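You operate a simulated robot arm through the tools that you are given. There is no shell and no other tool. Be economical: measure what you need, move in short steps, check, and stop when the job is done.

Carry out the task below with a simulated two-armed robot. There is one attempt and no reset: what you move stays moved.

Task
Fetch the clay block from the top of the far table and set it on the photo board. Take the foam riser and leave it on the top of the grey table. Take the marker block on the top of the far table and put it away on the counter under the spares cabinet. Take the cream brick sample from the top of the far table and put it on the counter under the bottles cabinet. Take the lid off the canister on the top of the far table and lay it down there. Take the tissue cushion from the counter before the right rack and leave it on the left part of the back counter. Push the stoppers drawer shut. Take the ink pot marked "V91" from the left part of the back counter and leave it on the plate of the suction box. Put the glaze sample on the packing mat away on the top of the far table. Put the felt block on the top of the wall bench away on the counter before the right rack. Take the tissue pad from the far half of the near table and leave it on the top of the wall bench. Stack the clay slab marked "N07" from the top of the wall bench on top of the clay slab marked "C21". Put the iron ingot marked "V31" from the top of the packing bench on top of the half brick there and the iron ingot marked "V45" on the colour chart. Do these in any order.

Only the result counts: the job must be done as asked and must still hold three seconds after the hand-in. Knocking over, shifting, dropping, spilling or breaking anything else fails it. Lids that push on must go on centred and level and be pressed home; caps that screw on are set level and turned clockwise until they are tight.

Robot
Two 6-joint arms with two-finger grippers on one trunk, on a base that drives. Base frame: it is fixed to the floor where the robot stands at the start and does not move with it; the origin is under the middle of the robot, x ahead of it, y to its left, z up; the surface under the hand at the start is at about z = 94.9. Readings come in cm, degrees, newtons and seconds.
The left shoulder is at the start at [3, 17.8, 111.3], the right one opposite. With the tool pointing down near the work surface each hand reaches from about 44 to 84 cm from the robot's upright axis, wherever it stands, measured 20 degrees to its own side. Places, roughly: brick sample [150, -25, 100]; canister [150, -50, 100]; clay block [75, -25, 100]; clay slab [-375, 175, 100]; colour chart [-100, 625, 100]; counter before the right rack [390, -190, 90]; counter under the bottles cabinet [510, 120, 90]; counter under the spares cabinet [330, -240, 90]; felt block (8x5x5 cm) [-400, 190, 100]; foam riser (8x8x3 cm) [50, 20, 100]; glaze sample [-75, 625, 100]; half brick (6x10x5 cm) [-130, 610, 90]; ink pot [525, -125, 100]; iron ingot [-150, 625, 100]; left part of the back counter [520, -130, 90]; marker block [150, -25, 100]; photo board [120, -10, 100]; plate of the suction box (13x14 cm) [418, 276, 94]; stoppers drawer [420, -200, 110]; tissue cushion (8x8x2 cm) [400, -190, 90]; tissue pad (10x13x3 cm) [10, 210, 100]; top of the far table [100, -10, 100]; top of the grey table [10, -430, 80]; top of the wall bench [-370, 170, 100]. Payload 2.54 kg a hand.
The TCP of each hand is the grasp point between the finger pads, 3 cm short of the fingertips. In the tool frame z runs along the fingers and y along their closing line. Largest opening 11.6 cm; the body of the gripper starts 9.5 cm behind the TCP.
Orientation is told as [roll, pitch, yaw] about the base's x, y, z axes, in that order, counted from this pose: with the fingers straight down and closing along the base's y, the tool's x points along the base's -x, its y along +y and its z along -z.

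Tools
- The arms move only by the tool arm_command. It takes "left_motion", "right_motion" or both (then of equal length, played together; a hand with none holds still); each is one flat list of numbers, 7 for each row, row after row: the shift along the base's x, y, z in cm, then the turn, a rotation vector about the base's x, y, z in degrees, then the opening, from 0 (shut) to 1 (fully open). In form: [tx, ty, tz, ax, ay, az, gripper, tx, ty, tz, ax, ay, az, gripper, ...]. A call has 1 to 10 rows; each row is the pose to reach, as a shift and turn from the pose commanded when the call began. A row lasts 0.2 s, in which the tool goes at most 5 cm and 8.6 degrees; a call with a longer step from one row to the next is refused whole, and so is a gripper value outside its range. A pose out of reach is approached as far as the arm can. The call stops where the force on the tool passes 40 N (or 10 N more than at its start, if that is more) or the arm is blocked; 0.2 s more then pass. The fingers move at their own pace (about 15.3 cm/s each) and stop on an object; they squeeze with about 40 N. The grip force told is the motor's: it shows also when the fingers shut on nothing. Time passes only in rows, and 0.2 s behind the last, so rows that repeat a pose let the fingers close. It gives the time, the measured TCP pose, the force on the tool (base axes), the opening and the grip force at its end, in the units of the frame above (readings bear some noise), with the torque about the TCP (base axes, N m) and any sound that the robot's microphone picked up, and new pictures: "show" is both (left out), scene, wrist or none (wrist: the cameras of the hands that moved).
- Cameras (640 x 400 px; columns grow to the right, rows downward): "scene" is now at [2.94, 0.59, 180.67]; the picture's right is [0.19, -0.98, -0.00], its down [-0.90, -0.17, -0.41] and it looks along [0.40, 0.08, -0.91] (base axes); focal length 285 px, centre (320, 200). "left" rides on the left gripper at [6.9, 1.5, -12.2] in its tool frame; the picture's right is [-0.21, 0.98, 0.00], its down [-0.83, -0.18, -0.53] and it looks along [-0.52, -0.11, 0.85] (tool axes); focal length 251 px, centre (320, 200). "right" rides on the right gripper at [6.9, -1.5, -12.2] in its tool frame; the picture's right is [0.21, 0.98, 0.00], its down [-0.83, 0.18, -0.53] and it looks along [-0.52, 0.11, 0.85] (tool axes); focal length 251 px, centre (320, 200). There is no depth. A picture from a camera that has moved, and an enlarged one, comes with that camera's place and axes in the base frame and with its lens. The place of the scene camera against the robot may be out by one fixed shift of up to 1.2 cm in any direction.
- slide_trunk(by): slides the trunk up (or, below 0, down) by that many cm; the arms and the scene camera ride with it, the base frame stays. It gives what a move gives, with no picture.
- base_move(legs): drives the robot by 1 to 6 legs, each [ahead, left, turn to the left] in cm, cm and degrees, along the robot's own axes; the way and the turn of a leg run together, so that a leg with both is an arc; at most 150 cm and 180 degrees a leg. The arms and the cameras ride along, it lands a little off, and it stops where it bumps. It gives what a move gives, and a new picture of the scene camera.
- pan_tilt(pan, tilt): turns the head with the scene camera to pan (to the left, within 143 degrees either way) and tilt (down, from -29 to 69), counted from straight ahead of the robot. It gives what a move gives, and a new picture of the scene camera.
- enlarge(camera, box): a new picture of the part [left, top, right, bottom] of that camera's present view, enlarged. The clock stands still meanwhile.
- hand_in(): hands the job in; it is judged then, once.

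Work in short steps. Places have to be worked out from the pictures, the camera data and where the tool is seen: move nearer, look again, correct. Check each grasp and each placing, and mend what went wrong. You have 588 turns and 360 pictures in all, those below and enlarged ones among them. Open the grippers and draw the arms clear of the work before you hand the job in, unless the task says otherwise; then end with one line.

The tools are called after "Emit:" by a JSON object that holds its "api" and its "payload". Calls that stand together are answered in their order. arm_command: Moves the arms, as the interface text tells. Its arguments: {"type":"object","properties":{"left_motion":{"type":"array","items":{"type":"number"}},"right_motion":{"type":"array","items":{"type":"number"}},"show":{"type":"string","enum":["both","scene","wrist","none"]}},"required":[]} The other tools are called the same way: slide_trunk (by) slides the trunk up or down; base_move (legs) drives the base; pan_tilt (pan, tilt) turns the head that bears the scene camera; enlarge (camera, box) takes an enlarged picture of a part of a camera's view; hand_in () hands the job in.

At the start:

```text
time: 0.0
left_tcp_pos: [47.24, 7.93, 124.68]
left_ee_rot: [-0.1, 0.0, -0.1]
left_ft_force: [-0.7, -0.5, -0.9]
left_ft_torque: [0.01, -0.01, 0.01]
left_gripper_width: 11.62
left_gripper_force: 0.1
right_tcp_pos: [42.57, -24.56, 120.58]
right_ee_rot: [0.0, 0.0, 0.0]
right_ft_force: [0.4, 0.0, -1.1]
right_ft_torque: [0.0, 0.0, -0.03]
right_gripper_width: 11.58
right_gripper_force: 0.0
trunk travel left (down, up): [-32.5, 21.5]
robot x, y, heading: [-0.03, -0.42, -0.0]
head pan, tilt: [11.0, 66.1]
```

scene: 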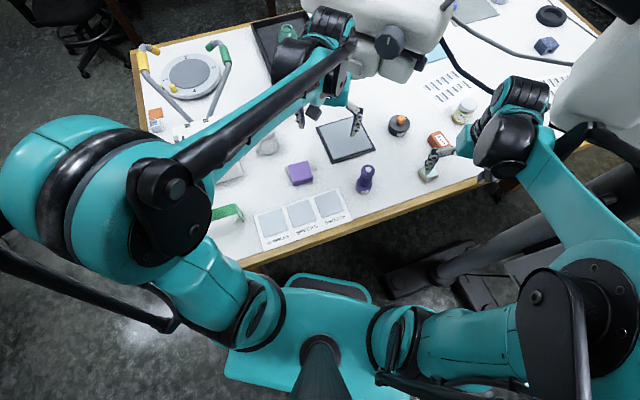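
right: 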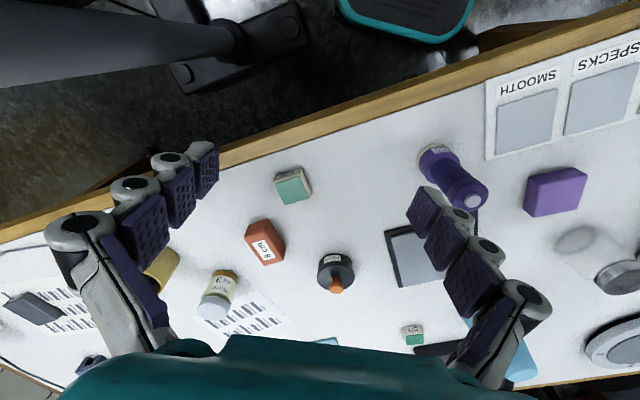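
left: 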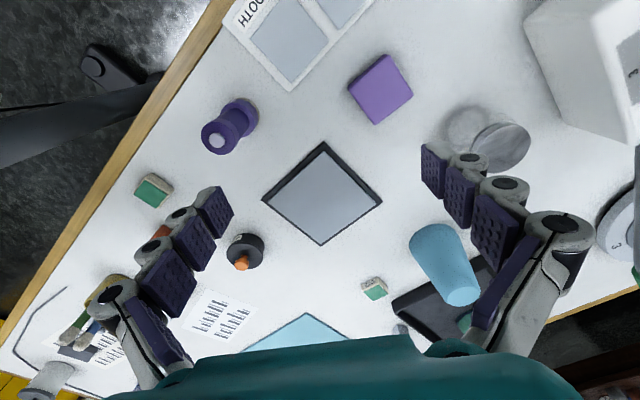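

I'll look at the table ahead from a less steep head angle to tell the objects apart.

Emit:
{"api": "pan_tilt", "payload": {"pan": -10, "tilt": 40}}

Emit:
{"api": "enlarge", "payload": {"camera": "right", "box": [200, 130, 520, 350]}}

```text
time: 0.9
left_tcp_pos: [47.24, 7.86, 124.64]
left_ee_rot: [0.1, 0.0, 0.0]
left_ft_force: [-0.5, 0.1, 0.5]
left_ft_torque: [-0.01, -0.02, 0.01]
left_gripper_width: 11.61
left_gripper_force: 0.1
right_tcp_pos: [42.57, -24.54, 120.49]
right_ee_rot: [0.1, -0.1, 0.0]
right_ft_force: [1.2, -0.2, 0.3]
right_ft_torque: [0.02, -0.01, 0.02]
right_gripper_width: 11.58
right_gripper_force: 0.0
trunk travel left (down, up): [-32.5, 21.5]
robot x, y, heading: [-0.19, -0.1, 0.3]
head pan, tilt: [-10.0, 40.0]
camera scene: at [5.49, -2.01, 184.01], right [-0.17, -0.98, 0.0], down [-0.63, 0.11, -0.77], along [0.75, -0.13, -0.64], focal length 285 px, centre (320, 200)
```

scene: 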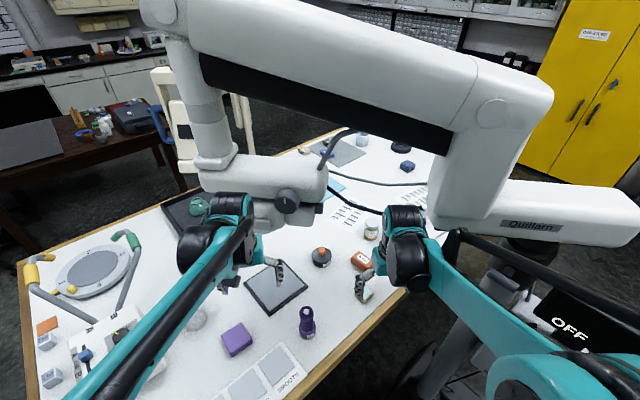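

```text
1.82 times, centred on (360, 240) of right
camera zoom: at [35.79, -25.91, 132.84], right [-0.21, 0.98, 0.0], down [0.83, 0.18, 0.53], along [0.52, 0.11, -0.85], focal length 457 px, centre (247, 127)
```

zoom: 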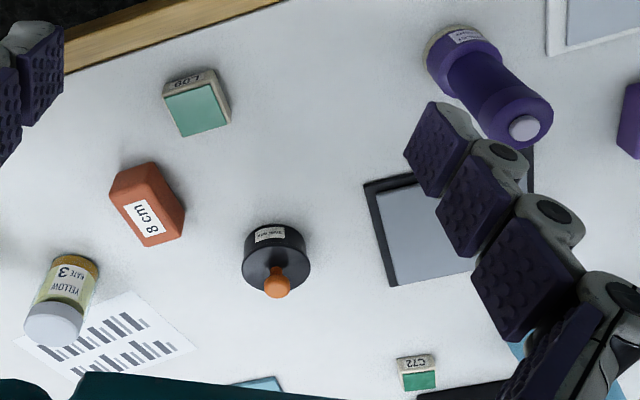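

The red "8 cm" block is near [69,-29]. I'll enlarge the far end of the table.

Emit:
{"api": "enlarge", "payload": {"camera": "scene", "box": [260, 120, 460, 245]}}

Emit:
{"api": "enlarge", "payload": {"camera": "scene", "box": [170, 230, 410, 400]}}

Emit:
{"api": "enlarge", "payload": {"camera": "scene", "box": [0, 200, 240, 400]}}

Emit:
{"api": "pan_tilt", "payload": {"pan": -50, "tilt": 25}}

Emit:
{"api": "pan_tilt", "payload": {"pan": 50, "tilt": 25}}

Emit:
{"api": "pan_tilt", "payload": {"pan": 120, "tilt": 25}}

Emit:
{"api": "pan_tilt", "payload": {"pan": -125, "tilt": 25}}

```text
3.20 times, centred on (360, 182) of scene
camera zoom: at [5.49, -2.01, 184.01], right [-0.17, -0.98, 0.0], down [-0.63, 0.11, -0.77], along [0.75, -0.13, -0.64], focal length 912 px, centre (192, 256)
```

zoom: 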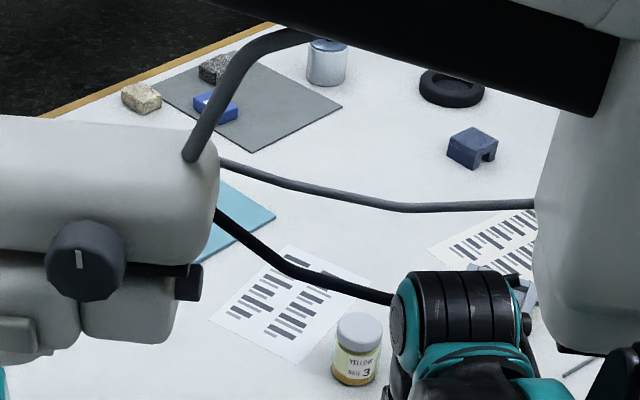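

```text
2.35 times, centred on (290, 315) of scene
camera zoom: at [5.49, -2.01, 184.01], right [-0.17, -0.98, 0.0], down [-0.63, 0.11, -0.77], along [0.75, -0.13, -0.64], focal length 671 px, centre (391, -71)
```

zoom: 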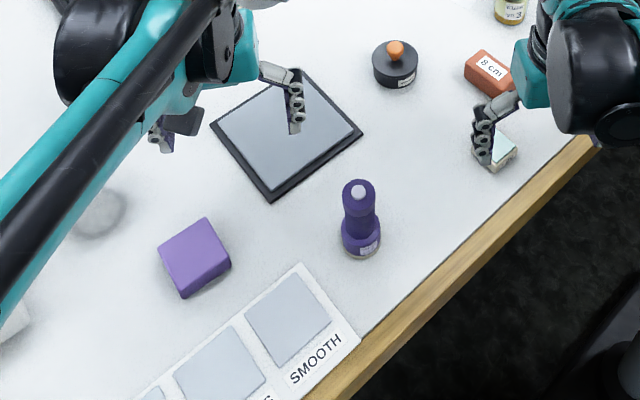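

```text
2.00 times, centred on (120, 300) of scene
camera zoom: at [5.49, -2.01, 184.01], right [-0.17, -0.98, 0.0], down [-0.63, 0.11, -0.77], along [0.75, -0.13, -0.64], focal length 570 px, centre (720, 0)
```

zoom: 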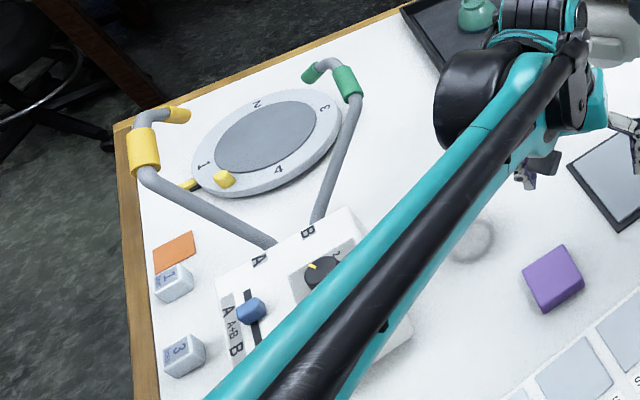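

```text
time: 2.0
left_tcp_pos: [47.09, 7.86, 124.74]
left_ee_rot: [0.0, -0.1, 0.0]
left_ft_force: [0.6, 0.3, -0.5]
left_ft_torque: [0.03, 0.02, -0.01]
left_gripper_width: 11.61
left_gripper_force: 0.0
right_tcp_pos: [42.73, -24.54, 120.62]
right_ee_rot: [0.1, 0.0, 0.0]
right_ft_force: [0.3, -0.1, -0.4]
right_ft_torque: [0.0, -0.03, -0.02]
right_gripper_width: 11.61
right_gripper_force: 0.1
trunk travel left (down, up): [-32.5, 21.5]
robot x, y, heading: [0.56, 0.07, 0.2]
head pan, tilt: [-50.0, 25.0]
camera scene: at [3.05, -7.6, 186.34], right [-0.77, -0.64, 0.0], down [-0.27, 0.32, -0.91], along [0.58, -0.69, -0.42], focal length 285 px, centre (320, 200)
```

scene: 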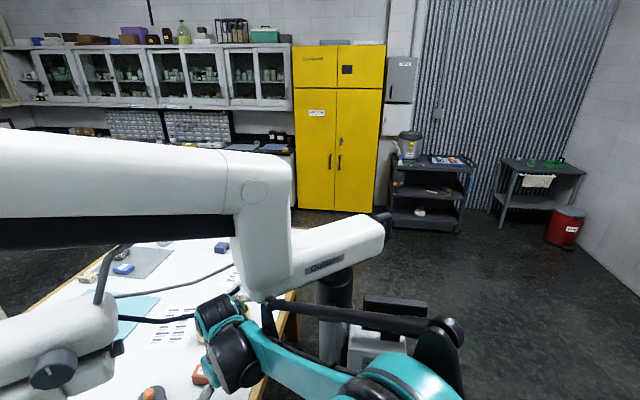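

```text
time: 3.7
left_tcp_pos: [47.16, 7.73, 124.73]
left_ee_rot: [0.1, -0.1, 0.1]
left_ft_force: [0.5, -0.1, 0.3]
left_ft_torque: [-0.03, -0.02, 0.02]
left_gripper_width: 11.6
left_gripper_force: 0.1
right_tcp_pos: [42.61, -24.53, 120.5]
right_ee_rot: [0.1, 0.0, 0.0]
right_ft_force: [0.1, 0.5, -0.1]
right_ft_torque: [-0.02, -0.03, 0.02]
right_gripper_width: 11.57
right_gripper_force: 0.0
trunk travel left (down, up): [-32.5, 21.5]
robot x, y, heading: [0.13, 0.03, -0.2]
head pan, tilt: [50.0, 25.0]
camera scene: at [3.04, 6.51, 186.35], right [0.77, -0.64, 0.0], down [-0.27, -0.32, -0.91], along [0.58, 0.69, -0.42], focal length 285 px, centre (320, 200)
```

scene: 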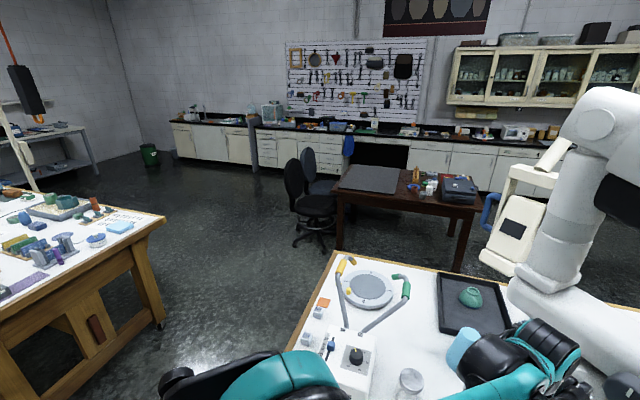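

```text
time: 5.1
left_tcp_pos: [47.14, 7.85, 124.71]
left_ee_rot: [0.0, 0.1, 0.0]
left_ft_force: [0.6, 0.3, -0.9]
left_ft_torque: [-0.01, 0.02, 0.01]
left_gripper_width: 11.59
left_gripper_force: 0.0
right_tcp_pos: [42.54, -24.69, 120.55]
right_ee_rot: [0.0, 0.0, -0.1]
right_ft_force: [0.0, 1.0, 0.4]
right_ft_torque: [-0.03, 0.01, 0.01]
right_gripper_width: 11.61
right_gripper_force: 0.1
trunk travel left (down, up): [-32.5, 21.5]
robot x, y, heading: [-0.04, -0.04, 0.2]
head pan, tilt: [120.0, 25.0]
camera scene: at [-7.48, 7.44, 186.35], right [0.87, 0.5, 0.0], down [0.21, -0.37, -0.91], along [-0.45, 0.79, -0.42], focal length 285 px, centre (320, 200)
```

scene: 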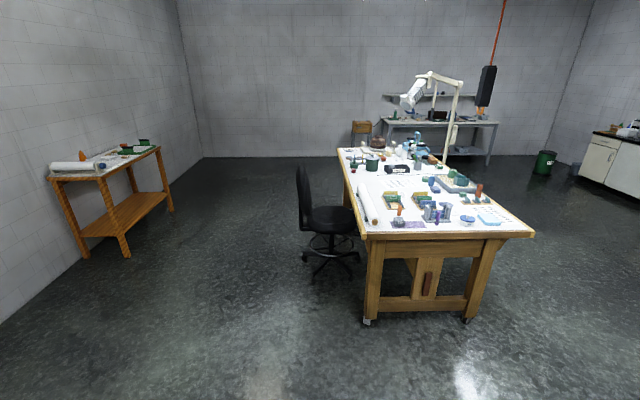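

```text
time: 8.6
left_tcp_pos: [47.1, 7.77, 124.72]
left_ee_rot: [0.0, -0.1, 0.0]
left_ft_force: [-0.1, -0.1, -0.6]
left_ft_torque: [-0.04, -0.01, 0.0]
left_gripper_width: 11.6
left_gripper_force: 0.1
right_tcp_pos: [42.65, -24.51, 120.5]
right_ee_rot: [0.0, 0.0, -0.1]
right_ft_force: [0.7, 0.6, -0.3]
right_ft_torque: [0.02, -0.01, 0.0]
right_gripper_width: 11.61
right_gripper_force: 0.0
trunk travel left (down, up): [-32.5, 21.5]
robot x, y, heading: [0.1, -0.12, -0.0]
head pan, tilt: [-125.0, 25.0]
camera scene: at [-8.17, -8.09, 186.35], right [-0.82, 0.57, 0.0], down [0.24, 0.35, -0.91], along [-0.52, -0.74, -0.42], focal length 285 px, centre (320, 200)
```

scene: 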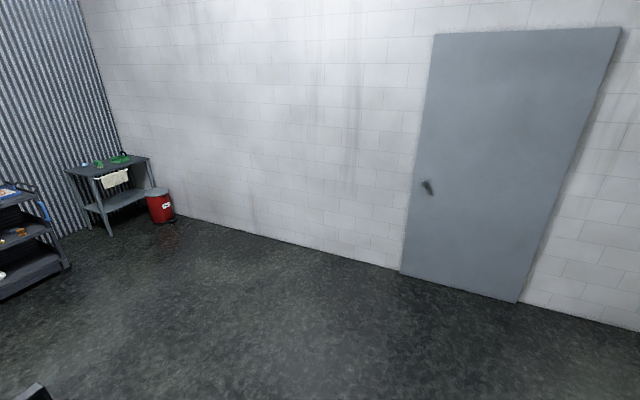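

I'll take a closer look at the objects near the hands to identify them and get their orientation.

Emit:
{"api": "enlarge", "payload": {"camera": "left", "box": [180, 0, 540, 225]}}

Emit:
{"api": "enlarge", "payload": {"camera": "right", "box": [230, 150, 350, 280]}}

```text
1.78 times, centred on (360, 112) of left
camera zoom: at [40.32, 9.38, 136.71], right [0.21, 0.98, 0.0], down [0.83, -0.18, 0.53], along [0.52, -0.11, -0.85], focal length 447 px, centre (249, 356)
```

zoom: 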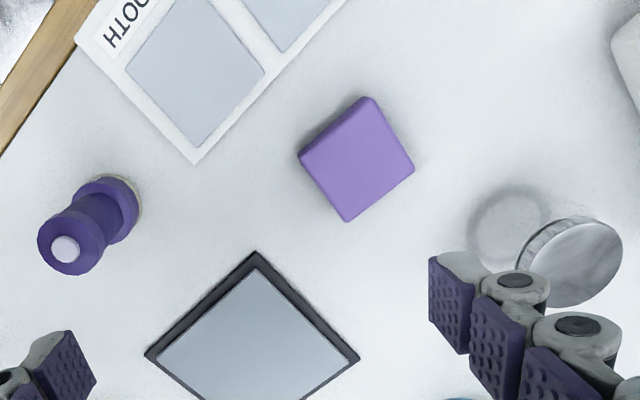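

```text
3.08 times, centred on (290, 215) of right
camera zoom: at [35.79, -25.92, 132.84], right [-0.21, 0.98, 0.0], down [0.83, 0.18, 0.53], along [0.52, 0.11, -0.85], focal length 774 px, centre (412, 154)
```

zoom: 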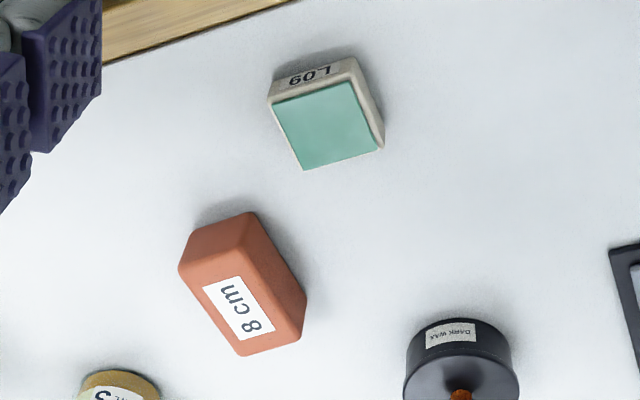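

The purple foam riser is centred near [48,16.7], turned about +30°; the clay "8 cm" block is near [68.8,-29], short side also turned about +33°. I'll bring both hands above them, still clear.

Emit:
{"api": "arm_command", "payload": {"left_motion": [0.1, 1.1, -2.3, 0, 0, 3.75, 1, 0.2, 2.2, -4.7, 0, 0, 7.5, 1, 0.3, 3.3, -7, 0, 0, 11.25, 1, 0.45, 4.4, -9.3, 0, 0, 15, 1, 0.55, 5.5, -11.7, 0, 0, 18.75, 1, 0.7, 6.6, -14, 0, 0, 22.5, 1, 0.8, 7.7, -16.3, 0, 0, 26.2, 1, 0.9, 8.9, -18.7, 0, 0, 30, 1], "right_motion": [3.3, -0.6, -1.6, 0, 0, 4.1, 1, 6.5, -1.2, -3.1, 0, 0, 8.2, 1, 9.8, -1.7, -4.7, 0, 0, 12.3, 1, 13.1, -2.3, -6.3, 0, 0, 16.4, 1, 16.4, -2.9, -7.8, 0, 0, 20.5, 1, 19.7, -3.5, -9.4, 0, 0, 24.6, 1, 22.9, -4.1, -11, 0, 0, 28.8, 1, 26.2, -4.6, -12.5, 0, 0, 33, 1], "show": "wrist"}}

```text
time: 10.4
left_tcp_pos: [48.27, 16.79, 105.87]
left_ee_rot: [0.1, 0.2, 30.1]
left_ft_force: [0.3, -0.3, 0.3]
left_ft_torque: [0.02, 0.07, 0.04]
left_gripper_width: 11.58
left_gripper_force: 0.0
right_tcp_pos: [69.14, -29.1, 107.94]
right_ee_rot: [0.0, 0.1, 33.0]
right_ft_force: [0.8, -0.8, -0.6]
right_ft_torque: [-0.02, 0.02, -0.01]
right_gripper_width: 11.58
right_gripper_force: 0.2
trunk travel left (down, up): [-32.5, 21.5]
robot x, y, heading: [0.12, -0.14, -0.0]
head pan, tilt: [-125.0, 25.0]
camera right: at [64.24, -34.0, 120.26], right [-0.71, 0.7, 0.0], down [0.59, 0.6, 0.53], along [0.37, 0.38, -0.85], focal length 251 px, centre (320, 200)
camera left: at [41.6, 14.58, 117.92], right [-0.3, 0.95, 0.0], down [0.81, 0.26, 0.53], along [0.51, 0.16, -0.85], focal length 251 px, centre (320, 200)
```

right: 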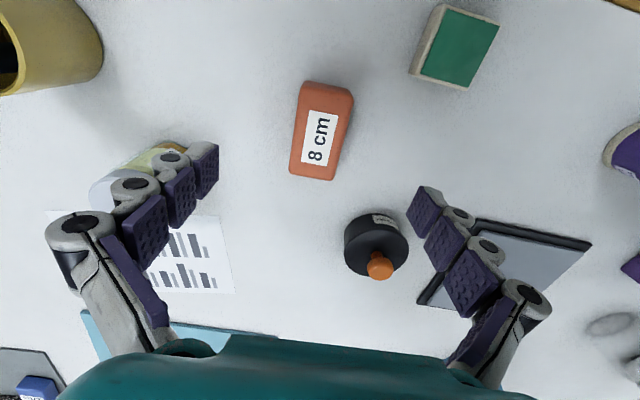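
left: 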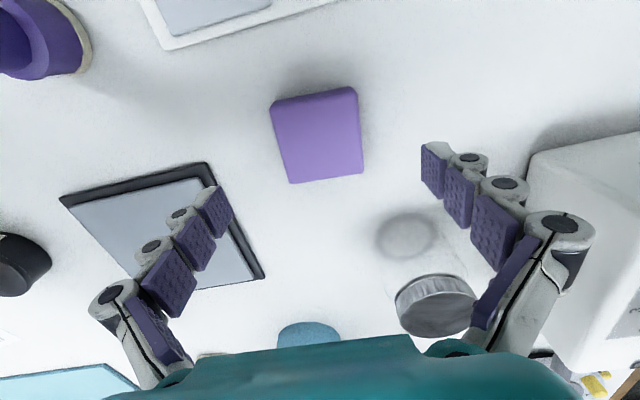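

Both blocks sit almost under the TCPs, with small corrections towards the robot. I'll descend and close both hands.

Emit:
{"api": "arm_command", "payload": {"left_motion": [-0.6, -0.2, -3.5, 0, 0, 0, 1, -0.6, -0.2, -6, 0, 0, 0, 1, -0.6, -0.2, -7.5, 0, 0, 0, 1, -0.6, -0.2, -7.5, 0, 0, 0, 0, -0.6, -0.2, -7.5, 0, 0, 0, 0, -0.6, -0.2, -7.5, 0, 0, 0, 0], "right_motion": [-0.7, -0.7, -4, 0, 0, 0, 1, -0.7, -0.7, -7, 0, 0, 0, 1, -0.7, -0.7, -8.9, 0, 0, 0, 1, -0.7, -0.7, -8.9, 0, 0, 0, 0, -0.7, -0.7, -8.9, 0, 0, 0, 0, -0.7, -0.7, -8.9, 0, 0, 0, 0], "show": "wrist"}}

```text
time: 11.8
left_tcp_pos: [47.44, 16.51, 98.49]
left_ee_rot: [0.0, 0.1, 30.1]
left_ft_force: [1.5, -0.4, 2.8]
left_ft_torque: [-0.12, -0.1, -0.02]
left_gripper_width: 6.89
left_gripper_force: 39.9
right_tcp_pos: [68.09, -29.83, 99.14]
right_ee_rot: [0.0, 0.0, 33.0]
right_ft_force: [1.1, -0.9, 3.4]
right_ft_torque: [-0.04, -0.27, -0.01]
right_gripper_width: 4.4
right_gripper_force: 39.9
trunk travel left (down, up): [-32.5, 21.5]
robot x, y, heading: [0.26, -0.1, -0.3]
head pan, tilt: [-125.0, 25.0]
camera right: at [63.24, -34.7, 111.47], right [-0.71, 0.7, 0.0], down [0.59, 0.6, 0.53], along [0.38, 0.38, -0.85], focal length 251 px, centre (320, 200)
camera left: at [40.76, 14.36, 110.56], right [-0.3, 0.95, 0.0], down [0.81, 0.26, 0.53], along [0.51, 0.16, -0.85], focal length 251 px, centre (320, 200)
```

right: 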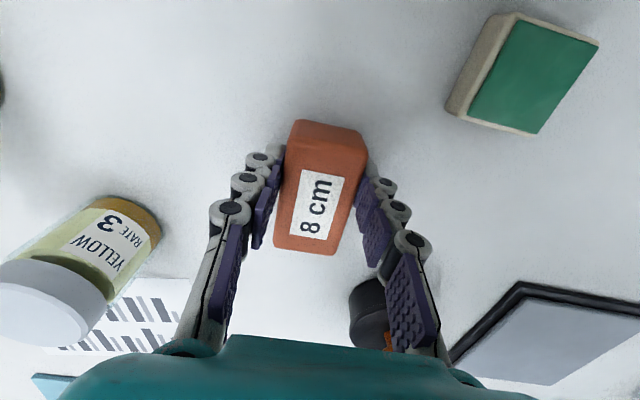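
left: 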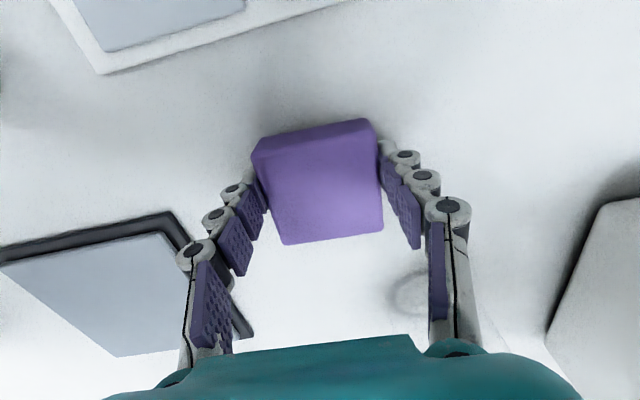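

Both are held. I'll lift and draw the hands back toward the robot.

Emit:
{"api": "arm_command", "payload": {"left_motion": [0, 0, 4, 0, 0, 0, 0, 0, 0, 8, 0, 0, 0, 0, -1, 0, 12, 0, 0, -5, 0, -2, 0, 16, 0, 0, -10, 0, -3, 0, 19, 0, 0, -15, 0, -3, 0, 19, 0, 0, -20, 0, -3, 0, 19, 0, 0, -25, 0, -3, 0, 19, 0, 0, -30, 0], "right_motion": [0, 0, 4, 0, 0, 0, 0, -3, 0, 8, 0, 0, -4, 0, -7, 0, 11, 0, 0, -9, 0, -11, 0.5, 13, 0, 0, -14, 0, -15, 1, 15, 0, 0, -19, 0, -19, 2, 17, 0, 0, -24, 0, -22, 3, 19, 0, 0, -29, 0, -25, 3, 20, 0, 0, -33, 0], "show": "wrist"}}

Emit:
{"api": "pan_tilt", "payload": {"pan": 0, "tilt": 25}}

```text
time: 13.6
left_tcp_pos: [44.45, 16.62, 117.44]
left_ee_rot: [-0.1, -0.1, -0.1]
left_ft_force: [-1.2, 0.4, -0.7]
left_ft_torque: [0.0, -0.02, 0.04]
left_gripper_width: 6.84
left_gripper_force: 39.5
right_tcp_pos: [42.99, -26.89, 119.13]
right_ee_rot: [0.1, 0.0, -0.1]
right_ft_force: [-0.1, 0.2, -2.9]
right_ft_torque: [0.02, -0.01, 0.0]
right_gripper_width: 4.4
right_gripper_force: 39.7
trunk travel left (down, up): [-32.5, 21.5]
robot x, y, heading: [-0.02, 0.0, -0.0]
head pan, tilt: [-125.0, 25.0]
camera right: at [36.09, -28.19, 131.54], right [-0.21, 0.98, 0.0], down [0.83, 0.18, 0.53], along [0.52, 0.11, -0.84], focal length 251 px, centre (320, 200)
camera left: at [37.46, 18.1, 129.57], right [0.22, 0.98, 0.0], down [0.82, -0.18, 0.53], along [0.52, -0.12, -0.84], focal length 251 px, centre (320, 200)
```

right: 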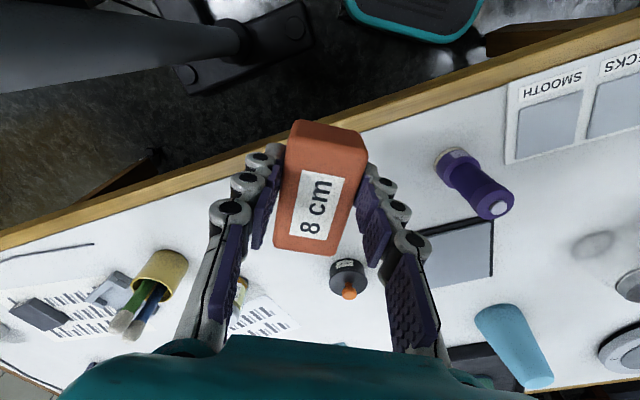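
left: 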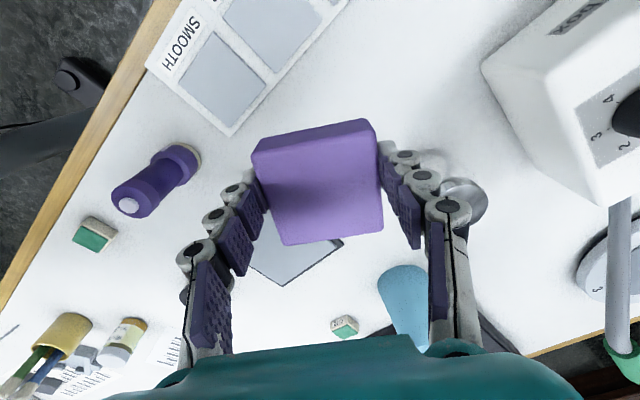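

```text
time: 15.6
left_tcp_pos: [44.47, 16.5, 117.43]
left_ee_rot: [0.1, 0.0, 0.1]
left_ft_force: [0.7, -0.2, 0.1]
left_ft_torque: [0.0, -0.01, 0.01]
left_gripper_width: 6.88
left_gripper_force: 39.8
right_tcp_pos: [43.22, -26.73, 119.14]
right_ee_rot: [0.0, -0.1, 0.0]
right_ft_force: [0.6, 0.8, -2.1]
right_ft_torque: [0.02, 0.06, 0.0]
right_gripper_width: 4.4
right_gripper_force: 40.2
trunk travel left (down, up): [-32.5, 21.5]
robot x, y, heading: [0.24, -0.21, -0.2]
head pan, tilt: [0.0, 25.0]
camera scene: at [6.36, -0.56, 186.34], right [0.0, -1.0, 0.0], down [-0.42, 0.0, -0.91], along [0.91, 0.0, -0.42], focal length 285 px, centre (320, 200)
```

scene: 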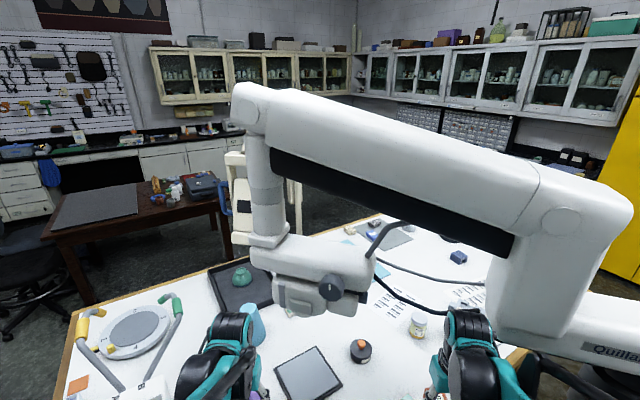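

Both items are secure. I'll back off and drive around the right side (past the boom's cart) to get to the far end of this table.

Emit:
{"api": "base_move", "payload": {"legs": [[-40, 0, 0], [0, -150, 0], [0, -60, 0], [120, 0, 0]]}}

Emit:
{"api": "pan_tilt", "payload": {"pan": 55, "tilt": 25}}

```text
time: 33.9
left_tcp_pos: [123.96, -196.2, 117.45]
left_ee_rot: [0.0, 0.0, -0.6]
left_ft_force: [-0.7, 1.0, -0.2]
left_ft_torque: [-0.01, 0.01, -0.01]
left_gripper_width: 6.85
left_gripper_force: 40.1
right_tcp_pos: [121.94, -239.54, 119.19]
right_ee_rot: [0.0, 0.0, -0.8]
right_ft_force: [-0.3, 1.3, -3.2]
right_ft_torque: [-0.01, 0.02, 0.0]
right_gripper_width: 4.38
right_gripper_force: 39.3
trunk travel left (down, up): [-32.5, 21.5]
robot x, y, heading: [79.1, -212.28, -0.7]
head pan, tilt: [0.0, 25.0]
camera scene: at [85.61, -212.83, 186.34], right [-0.01, -1.0, 0.0], down [-0.42, 0.01, -0.91], along [0.91, -0.01, -0.42], focal length 285 px, centre (320, 200)
```

scene: 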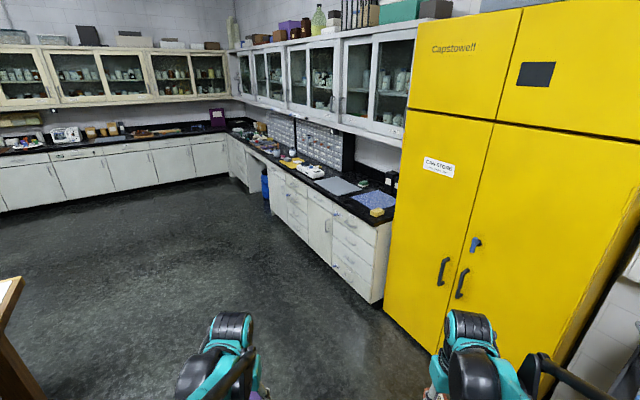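

```text
time: 35.2
left_tcp_pos: [124.02, -196.19, 117.5]
left_ee_rot: [0.0, 0.0, -0.6]
left_ft_force: [0.7, -0.5, -0.3]
left_ft_torque: [-0.02, 0.01, 0.01]
left_gripper_width: 6.89
left_gripper_force: 40.5
right_tcp_pos: [121.97, -239.59, 119.13]
right_ee_rot: [0.0, 0.0, -0.7]
right_ft_force: [0.2, 0.1, -2.5]
right_ft_torque: [0.04, 0.01, 0.01]
right_gripper_width: 4.42
right_gripper_force: 40.0
trunk travel left (down, up): [-32.5, 21.5]
robot x, y, heading: [79.44, -212.19, -0.6]
head pan, tilt: [55.0, 25.0]
camera scene: at [81.74, -205.25, 186.35], right [0.81, -0.58, 0.0], down [-0.25, -0.34, -0.91], along [0.53, 0.74, -0.42], focal length 285 px, centre (320, 200)
```

scene: 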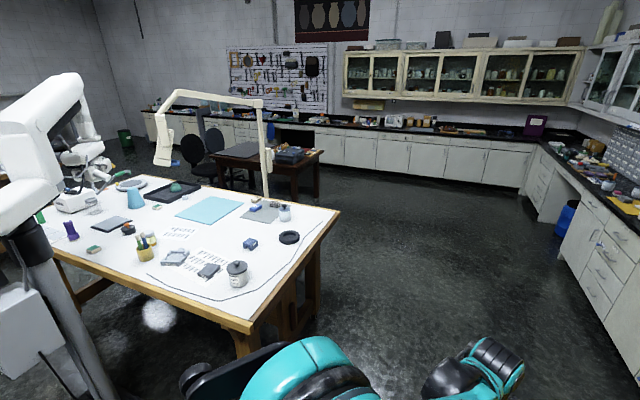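

The table's right end is open (corners about [105,-125] and [195,-68]). I'll enlarge to identify objects there.

Emit:
{"api": "enlarge", "payload": {"camera": "scene", "box": [120, 170, 340, 308]}}

Emit:
{"api": "enlarge", "payload": {"camera": "scene", "box": [230, 185, 310, 235]}}

Emit:
{"api": "enlarge", "payload": {"camera": "scene", "box": [520, 110, 640, 230]}}

```text
2.90 times, centred on (230, 239) of scene
camera zoom: at [81.74, -205.25, 186.35], right [0.81, -0.58, 0.0], down [-0.25, -0.34, -0.91], along [0.53, 0.74, -0.42], focal length 826 px, centre (581, 87)
```

zoom: 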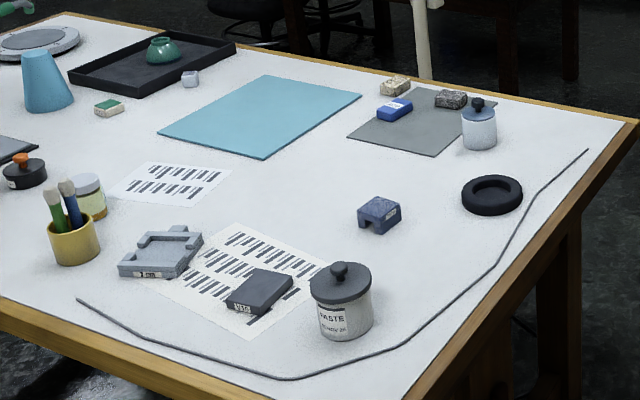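

```text
8.00 times, centred on (270, 210) of scene
camera zoom: at [81.74, -205.25, 186.35], right [0.81, -0.58, 0.0], down [-0.25, -0.34, -0.91], along [0.53, 0.74, -0.42], focal length 2280 px, centre (720, 120)
```

zoom: 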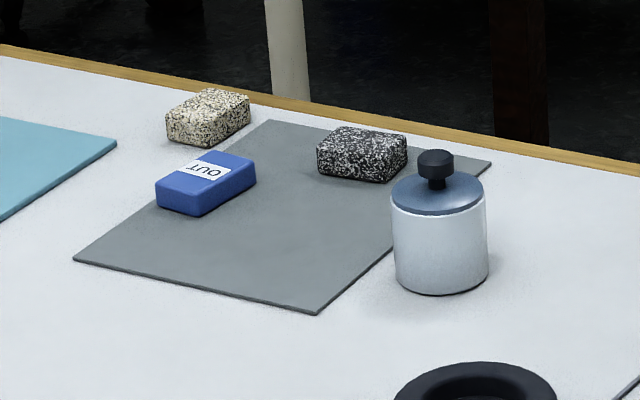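

```text
3.33 times, centred on (580, 170) of scene
camera zoom: at [81.74, -205.25, 186.35], right [0.81, -0.58, 0.0], down [-0.25, -0.34, -0.91], along [0.53, 0.74, -0.42], focal length 950 px, centre (-547, 300)
```

zoom: 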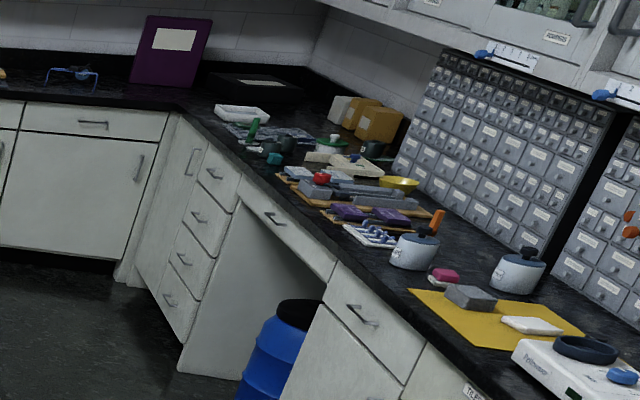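

Identified: canister (blue lid) ≈[159,-57], blue "OUT" marker block ≈[148,-36], cream brick ≈[155,-20], photo board (cyan) centre ≈[124,-13]. I'll drive round the right end to the table's far side, avoiding the lamp post near [182,15].

Emit:
{"api": "base_move", "payload": {"legs": [[150, 0, 0], [31, 0, 0], [0, 150, 0], [0, 14, 0], [0, 0, -148]]}}

Emit:
{"api": "pan_tilt", "payload": {"pan": -25, "tilt": 30}}

```text
time: 43.9
left_tcp_pos: [296.02, -201.9, 117.21]
left_ee_rot: [0.0, 0.3, -2.8]
left_ft_force: [0.8, 0.0, 0.4]
left_ft_torque: [0.0, 0.13, 0.0]
left_gripper_width: 6.85
left_gripper_force: 40.5
right_tcp_pos: [292.44, -245.13, 118.94]
right_ee_rot: [0.0, 0.2, -2.8]
right_ft_force: [1.5, -0.7, -2.7]
right_ft_torque: [0.0, 0.13, 0.01]
right_gripper_width: 4.42
right_gripper_force: 39.6
trunk travel left (down, up): [-32.5, 21.5]
robot x, y, heading: [249.91, -216.52, -2.5]
head pan, tilt: [55.0, 25.0]
stopped in leg 2: the robot was blocked; the commanded pose is now the measured one
camera scene: at [253.81, -209.47, 186.32], right [0.79, -0.61, -0.01], down [-0.26, -0.33, -0.9], along [0.55, 0.72, -0.43], focal length 285 px, centre (320, 200)
```

scene: 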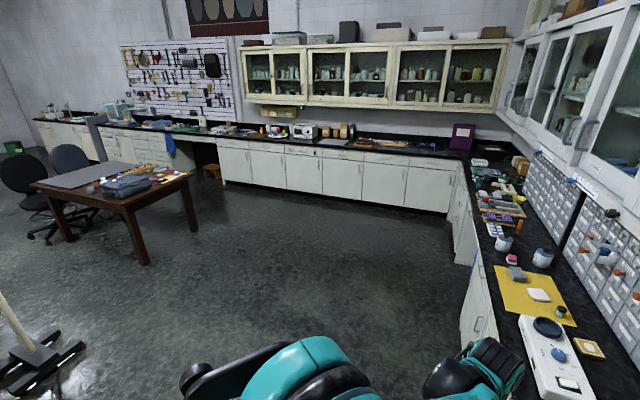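

```text
time: 45.4
left_tcp_pos: [295.24, -201.84, 117.38]
left_ee_rot: [0.1, 0.0, -2.8]
left_ft_force: [-0.2, 0.4, -1.2]
left_ft_torque: [-0.02, 0.04, 0.01]
left_gripper_width: 6.87
left_gripper_force: 40.2
right_tcp_pos: [291.7, -245.22, 119.14]
right_ee_rot: [0.0, 0.1, -2.7]
right_ft_force: [0.3, -0.4, -3.0]
right_ft_torque: [-0.01, 0.03, 0.0]
right_gripper_width: 4.39
right_gripper_force: 39.7
trunk travel left (down, up): [-32.5, 21.5]
robot x, y, heading: [249.72, -216.37, -3.1]
head pan, tilt: [-25.0, 30.0]
camera scene: at [255.13, -220.87, 185.55], right [-0.47, -0.88, 0.0], down [-0.44, 0.23, -0.87], along [0.77, -0.4, -0.5], focal length 285 px, centre (320, 200)
```

scene: 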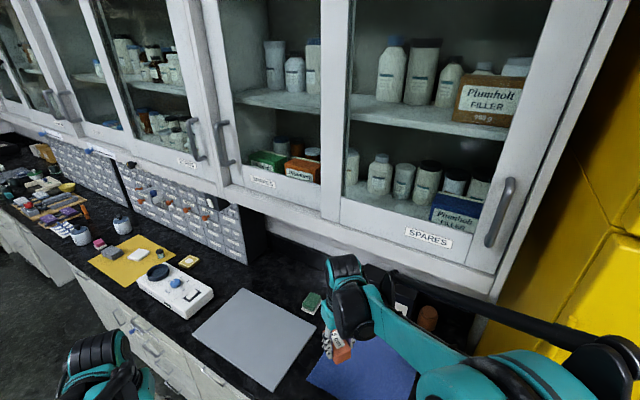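

The base bumped the counter front lightly by the spares cabinet (nothing seems disturbed). I'll back off and go round with more clearance.

Emit:
{"api": "base_move", "payload": {"legs": [[-25, 0, 0], [0, 100, 0], [40, 0, 0], [0, 65, 0], [0, 0, -145.6]]}}

```text
time: 63.3
left_tcp_pos: [244.67, -89.06, 117.43]
left_ee_rot: [-0.1, 0.0, -147.1]
left_ft_force: [-0.1, -0.2, -0.6]
left_ft_torque: [0.01, 0.0, 0.0]
left_gripper_width: 6.87
left_gripper_force: 39.7
right_tcp_pos: [222.27, -51.8, 119.25]
right_ee_rot: [0.0, 0.1, -147.2]
right_ft_force: [1.2, 0.3, -2.2]
right_ft_torque: [0.01, -0.03, 0.0]
right_gripper_width: 4.39
right_gripper_force: 40.2
trunk travel left (down, up): [-32.5, 21.5]
robot x, y, heading: [273.21, -50.95, -147.1]
head pan, tilt: [-25.0, 30.0]
camera scene: at [266.69, -51.1, 185.55], right [-0.14, 0.99, 0.0], down [0.5, 0.07, -0.87], along [-0.86, -0.12, -0.5], focal length 285 px, centre (320, 200)
```

scene: 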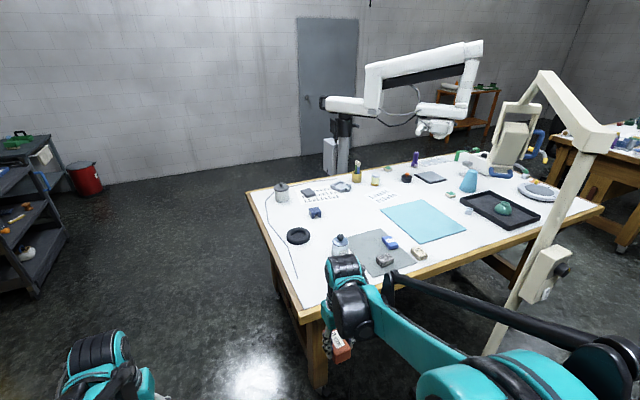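

Good view. I'll slide right 48 and forward 38 to stand at the far edge, keeping clear of the lamp post.

Emit:
{"api": "base_move", "payload": {"legs": [[0, -48, -1.6], [38, 0, 0]]}}

Emit:
{"api": "pan_tilt", "payload": {"pan": -20, "tilt": 50}}

```text
time: 68.2
left_tcp_pos: [185.47, -66.99, 117.5]
left_ee_rot: [0.0, 0.0, -148.6]
left_ft_force: [0.0, -1.2, -0.1]
left_ft_torque: [-0.02, -0.01, -0.01]
left_gripper_width: 6.86
left_gripper_force: 40.2
right_tcp_pos: [163.97, -29.36, 119.14]
right_ee_rot: [0.1, 0.0, -148.6]
right_ft_force: [-0.2, 0.0, -2.0]
right_ft_torque: [0.03, -0.06, -0.01]
right_gripper_width: 4.41
right_gripper_force: 39.9
trunk travel left (down, up): [-32.5, 21.5]
robot x, y, heading: [214.58, -29.78, -148.7]
head pan, tilt: [-25.0, 30.0]
camera scene: at [208.4, -29.76, 185.55], right [-0.11, 0.99, 0.0], down [0.5, 0.06, -0.87], along [-0.86, -0.1, -0.5], focal length 285 px, centre (320, 200)
```

scene: 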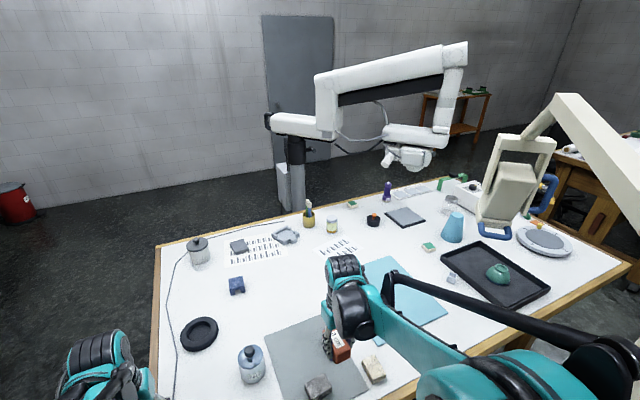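

```text
time: 69.0
left_tcp_pos: [185.48, -67.09, 117.52]
left_ee_rot: [0.1, 0.0, -148.5]
left_ft_force: [0.1, 0.3, 0.0]
left_ft_torque: [-0.01, 0.0, 0.0]
left_gripper_width: 6.85
left_gripper_force: 40.3
right_tcp_pos: [164.06, -29.24, 119.24]
right_ee_rot: [0.0, 0.0, -148.6]
right_ft_force: [0.3, -0.5, -2.7]
right_ft_torque: [0.0, -0.04, 0.03]
right_gripper_width: 4.4
right_gripper_force: 39.9
trunk travel left (down, up): [-32.5, 21.5]
robot x, y, heading: [214.51, -29.77, -148.8]
head pan, tilt: [-20.0, 50.0]
camera scene: at [209.93, -30.22, 182.6], right [-0.2, 0.98, 0.0], down [0.75, 0.15, -0.64], along [-0.63, -0.13, -0.77], focal length 285 px, centre (320, 200)
```

scene: 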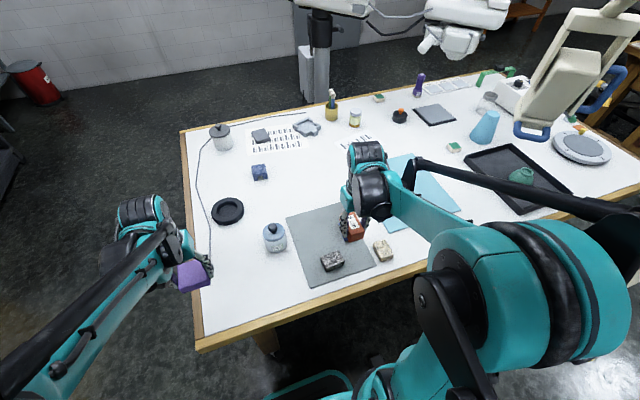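

The hand is over the table. I'll carry the clay block to above the photo board at about [137.5,-15], well inside its near corner.

Emit:
{"api": "arm_command", "payload": {"right_motion": [-3.8, 2, 0, 0, 0, 0, 0, -7.6, 4.1, 0, 0, 0, 0, 0, -11.4, 6.2, 0, 0, 0, 0, 0, -15.2, 8.2, -2, 0, 0, 0, 0, -19, 10.3, -4, 0, 0, 0, 0, -22.8, 12.3, -6, 0, 0, 0, 0, -26.6, 14.3, -8, 0, 0, 0, 0, -26.6, 14.3, -12, 0, 0, 0, 0], "show": "both"}}

```text
time: 70.8
left_tcp_pos: [185.43, -67.05, 117.42]
left_ee_rot: [-0.1, 0.0, -148.7]
left_ft_force: [0.5, -0.3, -0.7]
left_ft_torque: [-0.01, 0.01, 0.01]
left_gripper_width: 6.89
left_gripper_force: 39.5
right_tcp_pos: [137.27, -15.12, 107.09]
right_ee_rot: [0.0, 0.0, -148.6]
right_ft_force: [-0.1, -0.5, -3.0]
right_ft_torque: [0.04, -0.06, -0.01]
right_gripper_width: 4.43
right_gripper_force: 40.3
trunk travel left (down, up): [-32.5, 21.5]
robot x, y, heading: [215.0, -29.64, -148.6]
head pan, tilt: [-20.0, 50.0]
camera scene: at [209.83, -30.28, 182.59], right [-0.2, 0.98, 0.0], down [0.75, 0.15, -0.64], along [-0.63, -0.13, -0.77], focal length 285 px, centre (320, 200)
camera right: at [142.55, -10.06, 119.38], right [0.69, -0.72, 0.0], down [-0.61, -0.59, 0.53], along [-0.39, -0.37, -0.85], focal length 251 px, centre (320, 200)
```

scene: 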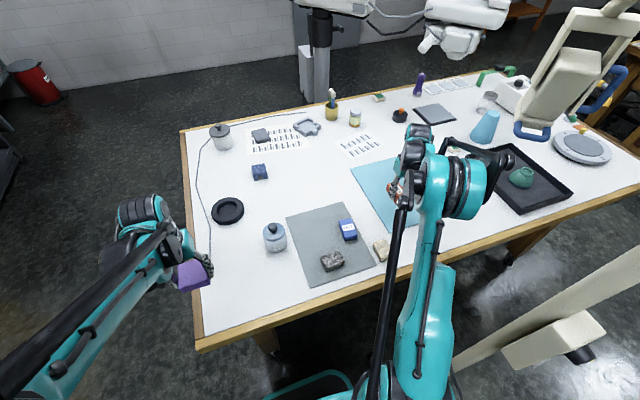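
right: 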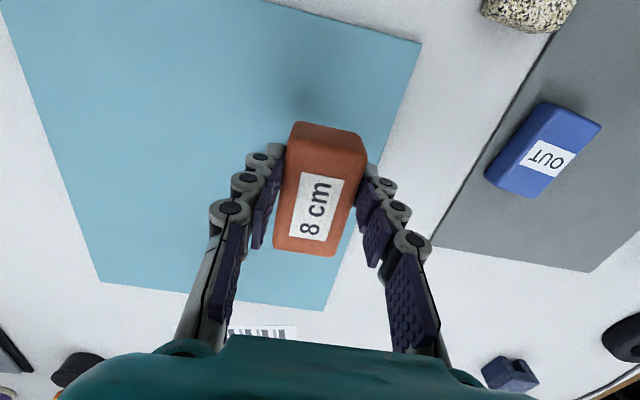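

The block is above the board with margin. I'll lower it to TCP z≈99.5 (board surface), open, and lift away.

Emit:
{"api": "arm_command", "payload": {"right_motion": [0, 0, -4, 0, 0, 0, 0, 0, 0, -6.8, 0, 0, 0, 0, 0, 0, -7.6, 0, 0, 0, 0, 0, 0, -7.6, 0, 0, 0, 0, 0, 0, -7.6, 0, 0, 0, 0.5, 0, 0, -7.6, 0, 0, 0, 0.75, 0, 0, -7.6, 0, 0, 0, 0.75, 0, 0, -3, 0, 0, 0, 0.8, 0, 0, 1, 0, 0, 0, 0.9, 0, 0, 5, 0, 0, 0, 1], "show": "wrist"}}

```text
time: 73.0
left_tcp_pos: [185.66, -67.11, 117.49]
left_ee_rot: [-0.1, 0.0, -148.7]
left_ft_force: [1.0, 0.2, 0.0]
left_ft_torque: [0.0, 0.03, 0.0]
left_gripper_width: 6.9
left_gripper_force: 40.0
right_tcp_pos: [137.37, -15.07, 112.27]
right_ee_rot: [-0.1, -0.1, -148.6]
right_ft_force: [0.2, 0.4, 0.5]
right_ft_torque: [0.0, 0.02, -0.03]
right_gripper_width: 11.61
right_gripper_force: 0.1
trunk travel left (down, up): [-32.5, 21.5]
robot x, y, heading: [214.58, -29.89, -148.5]
head pan, tilt: [-20.0, 50.0]
camera right: at [142.63, -10.06, 124.62], right [0.69, -0.72, 0.0], down [-0.61, -0.59, 0.53], along [-0.39, -0.37, -0.85], focal length 251 px, centre (320, 200)
```

right: 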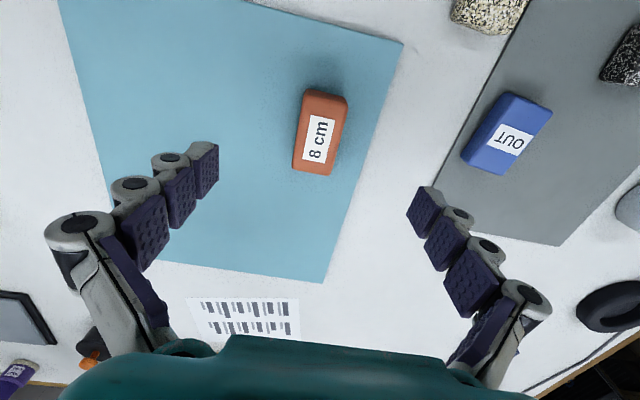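

Clay block is on the photo board. Next, the canister lid: I'll move the open right hand above the canister near [159,-57] for a look.

Emit:
{"api": "arm_command", "payload": {"right_motion": [2.2, -4, 1, 0, 0, 0, 1, 4.4, -8.1, 2.5, 0, 0, 0, 1, 6.5, -12.2, 4, 0, 0, 0, 1, 8.7, -16.3, 5.5, 0, 0, 0, 1, 10.8, -20.4, 6.5, 0, 0, 0, 1, 13, -24.5, 7, 0, 0, 0, 1, 15.1, -28.6, 7, 0, 0, 0, 1, 17.3, -32.7, 7, 0, 0, 0, 1, 19.4, -36.8, 7, 0, 0, 0, 1, 21.6, -41, 7, 0, 0, 0, 1], "show": "both"}}

```text
time: 75.2
left_tcp_pos: [185.59, -67.2, 117.42]
left_ee_rot: [-0.1, 0.0, -148.6]
left_ft_force: [-0.3, 0.4, -0.6]
left_ft_torque: [0.03, 0.0, 0.03]
left_gripper_width: 6.88
left_gripper_force: 40.3
right_tcp_pos: [159.19, -56.18, 119.27]
right_ee_rot: [-0.2, 0.0, -148.7]
right_ft_force: [-1.0, -1.0, -0.2]
right_ft_torque: [0.07, -0.01, -0.03]
right_gripper_width: 11.59
right_gripper_force: 0.0
trunk travel left (down, up): [-32.5, 21.5]
robot x, y, heading: [214.91, -29.87, -148.5]
head pan, tilt: [-20.0, 50.0]
camera scene: at [209.99, -30.46, 182.6], right [-0.2, 0.98, 0.0], down [0.75, 0.15, -0.64], along [-0.63, -0.13, -0.77], focal length 285 px, centre (320, 200)
camera right: at [164.38, -51.18, 131.52], right [0.69, -0.72, 0.0], down [-0.61, -0.59, 0.53], along [-0.39, -0.37, -0.85], focal length 251 px, centre (320, 200)
```

scene: 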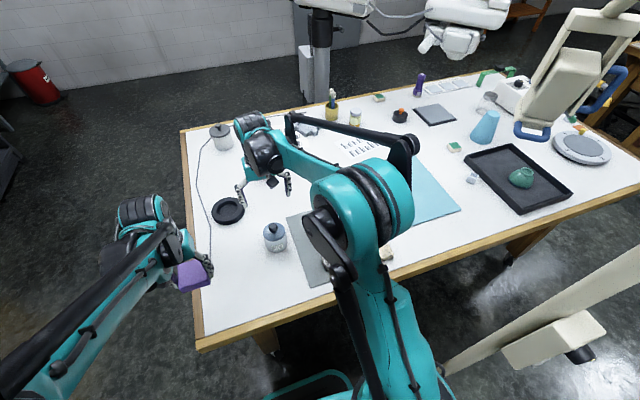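
right: 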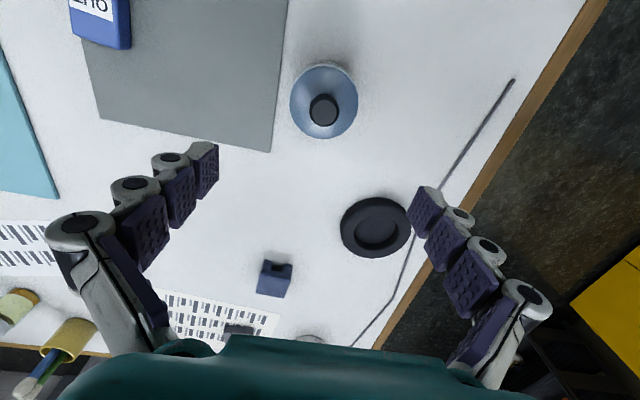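

Knob is at about [160.5,-55]. I'll centre over it and lower to look again.

Emit:
{"api": "arm_command", "payload": {"right_motion": [1.4, 1.3, -3, 0, 0, 0, 0.8, 1.4, 1.3, -6, 0, 0, 0, 0.7, 1.4, 1.3, -8.5, 0, 0, 0, 0.6], "show": "wrist"}}

```text
time: 76.0
left_tcp_pos: [185.51, -67.14, 117.43]
left_ee_rot: [0.0, 0.0, -148.6]
left_ft_force: [-0.7, 0.0, -0.3]
left_ft_torque: [0.03, -0.02, 0.0]
left_gripper_width: 6.87
left_gripper_force: 39.8
right_tcp_pos: [160.37, -54.77, 110.67]
right_ee_rot: [0.1, 0.0, -148.5]
right_ft_force: [-0.5, -0.8, -0.3]
right_ft_torque: [0.0, 0.02, 0.0]
right_gripper_width: 6.97
right_gripper_force: 0.0
trunk travel left (down, up): [-32.5, 21.5]
robot x, y, heading: [215.17, -29.66, -148.7]
head pan, tilt: [-20.0, 50.0]
camera right: at [165.59, -49.62, 123.01], right [0.69, -0.72, 0.0], down [-0.61, -0.59, 0.53], along [-0.39, -0.37, -0.85], focal length 251 px, centre (320, 200)
```

right: 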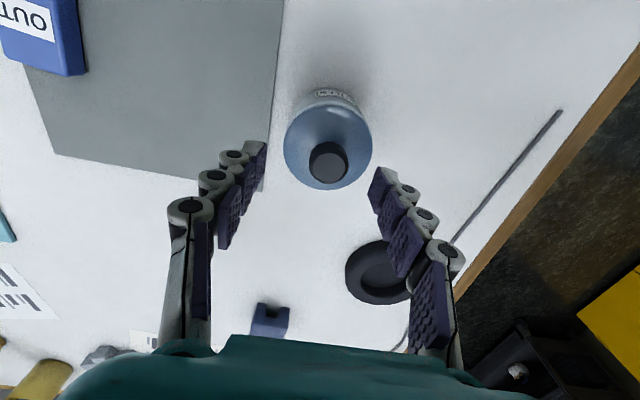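

Nearly centred; a small shift, then lower and grip the knob.

Emit:
{"api": "arm_command", "payload": {"right_motion": [0.1, -0.8, -2, 0, 0, 0, 0.6, 0.1, -0.8, -4.4, 0, 0, 0, 0.6, 0.1, -0.8, -4.4, 0, 0, 0, 0, 0.1, -0.8, -4.4, 0, 0, 0, 0, 0.1, -0.8, -4.4, 0, 0, 0, 0], "show": "wrist"}}

```text
time: 77.2
left_tcp_pos: [185.42, -67.02, 117.49]
left_ee_rot: [0.1, -0.1, -148.6]
left_ft_force: [0.5, 0.0, -0.2]
left_ft_torque: [0.01, -0.01, -0.02]
left_gripper_width: 6.85
left_gripper_force: 40.2
right_tcp_pos: [160.5, -55.51, 106.25]
right_ee_rot: [0.0, -0.1, -148.7]
right_ft_force: [-3.2, -1.2, 5.6]
right_ft_torque: [-0.14, 0.06, 0.02]
right_gripper_width: 2.8
right_gripper_force: 39.8
trunk travel left (down, up): [-32.5, 21.5]
robot x, y, heading: [214.73, -29.86, -148.7]
head pan, tilt: [-20.0, 50.0]
camera right: at [165.7, -50.48, 118.56], right [0.69, -0.72, 0.0], down [-0.61, -0.59, 0.53], along [-0.39, -0.37, -0.85], focal length 251 px, centre (320, 200)
```

right: 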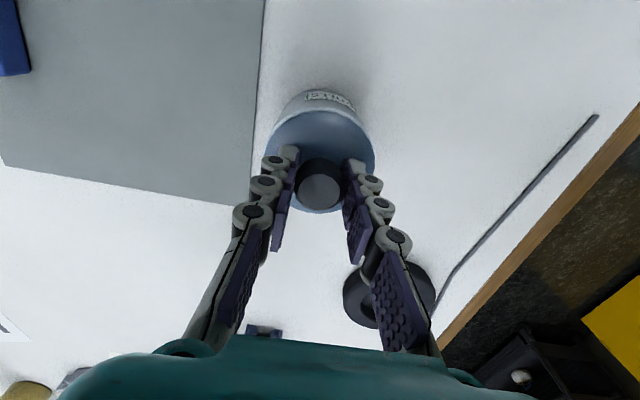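

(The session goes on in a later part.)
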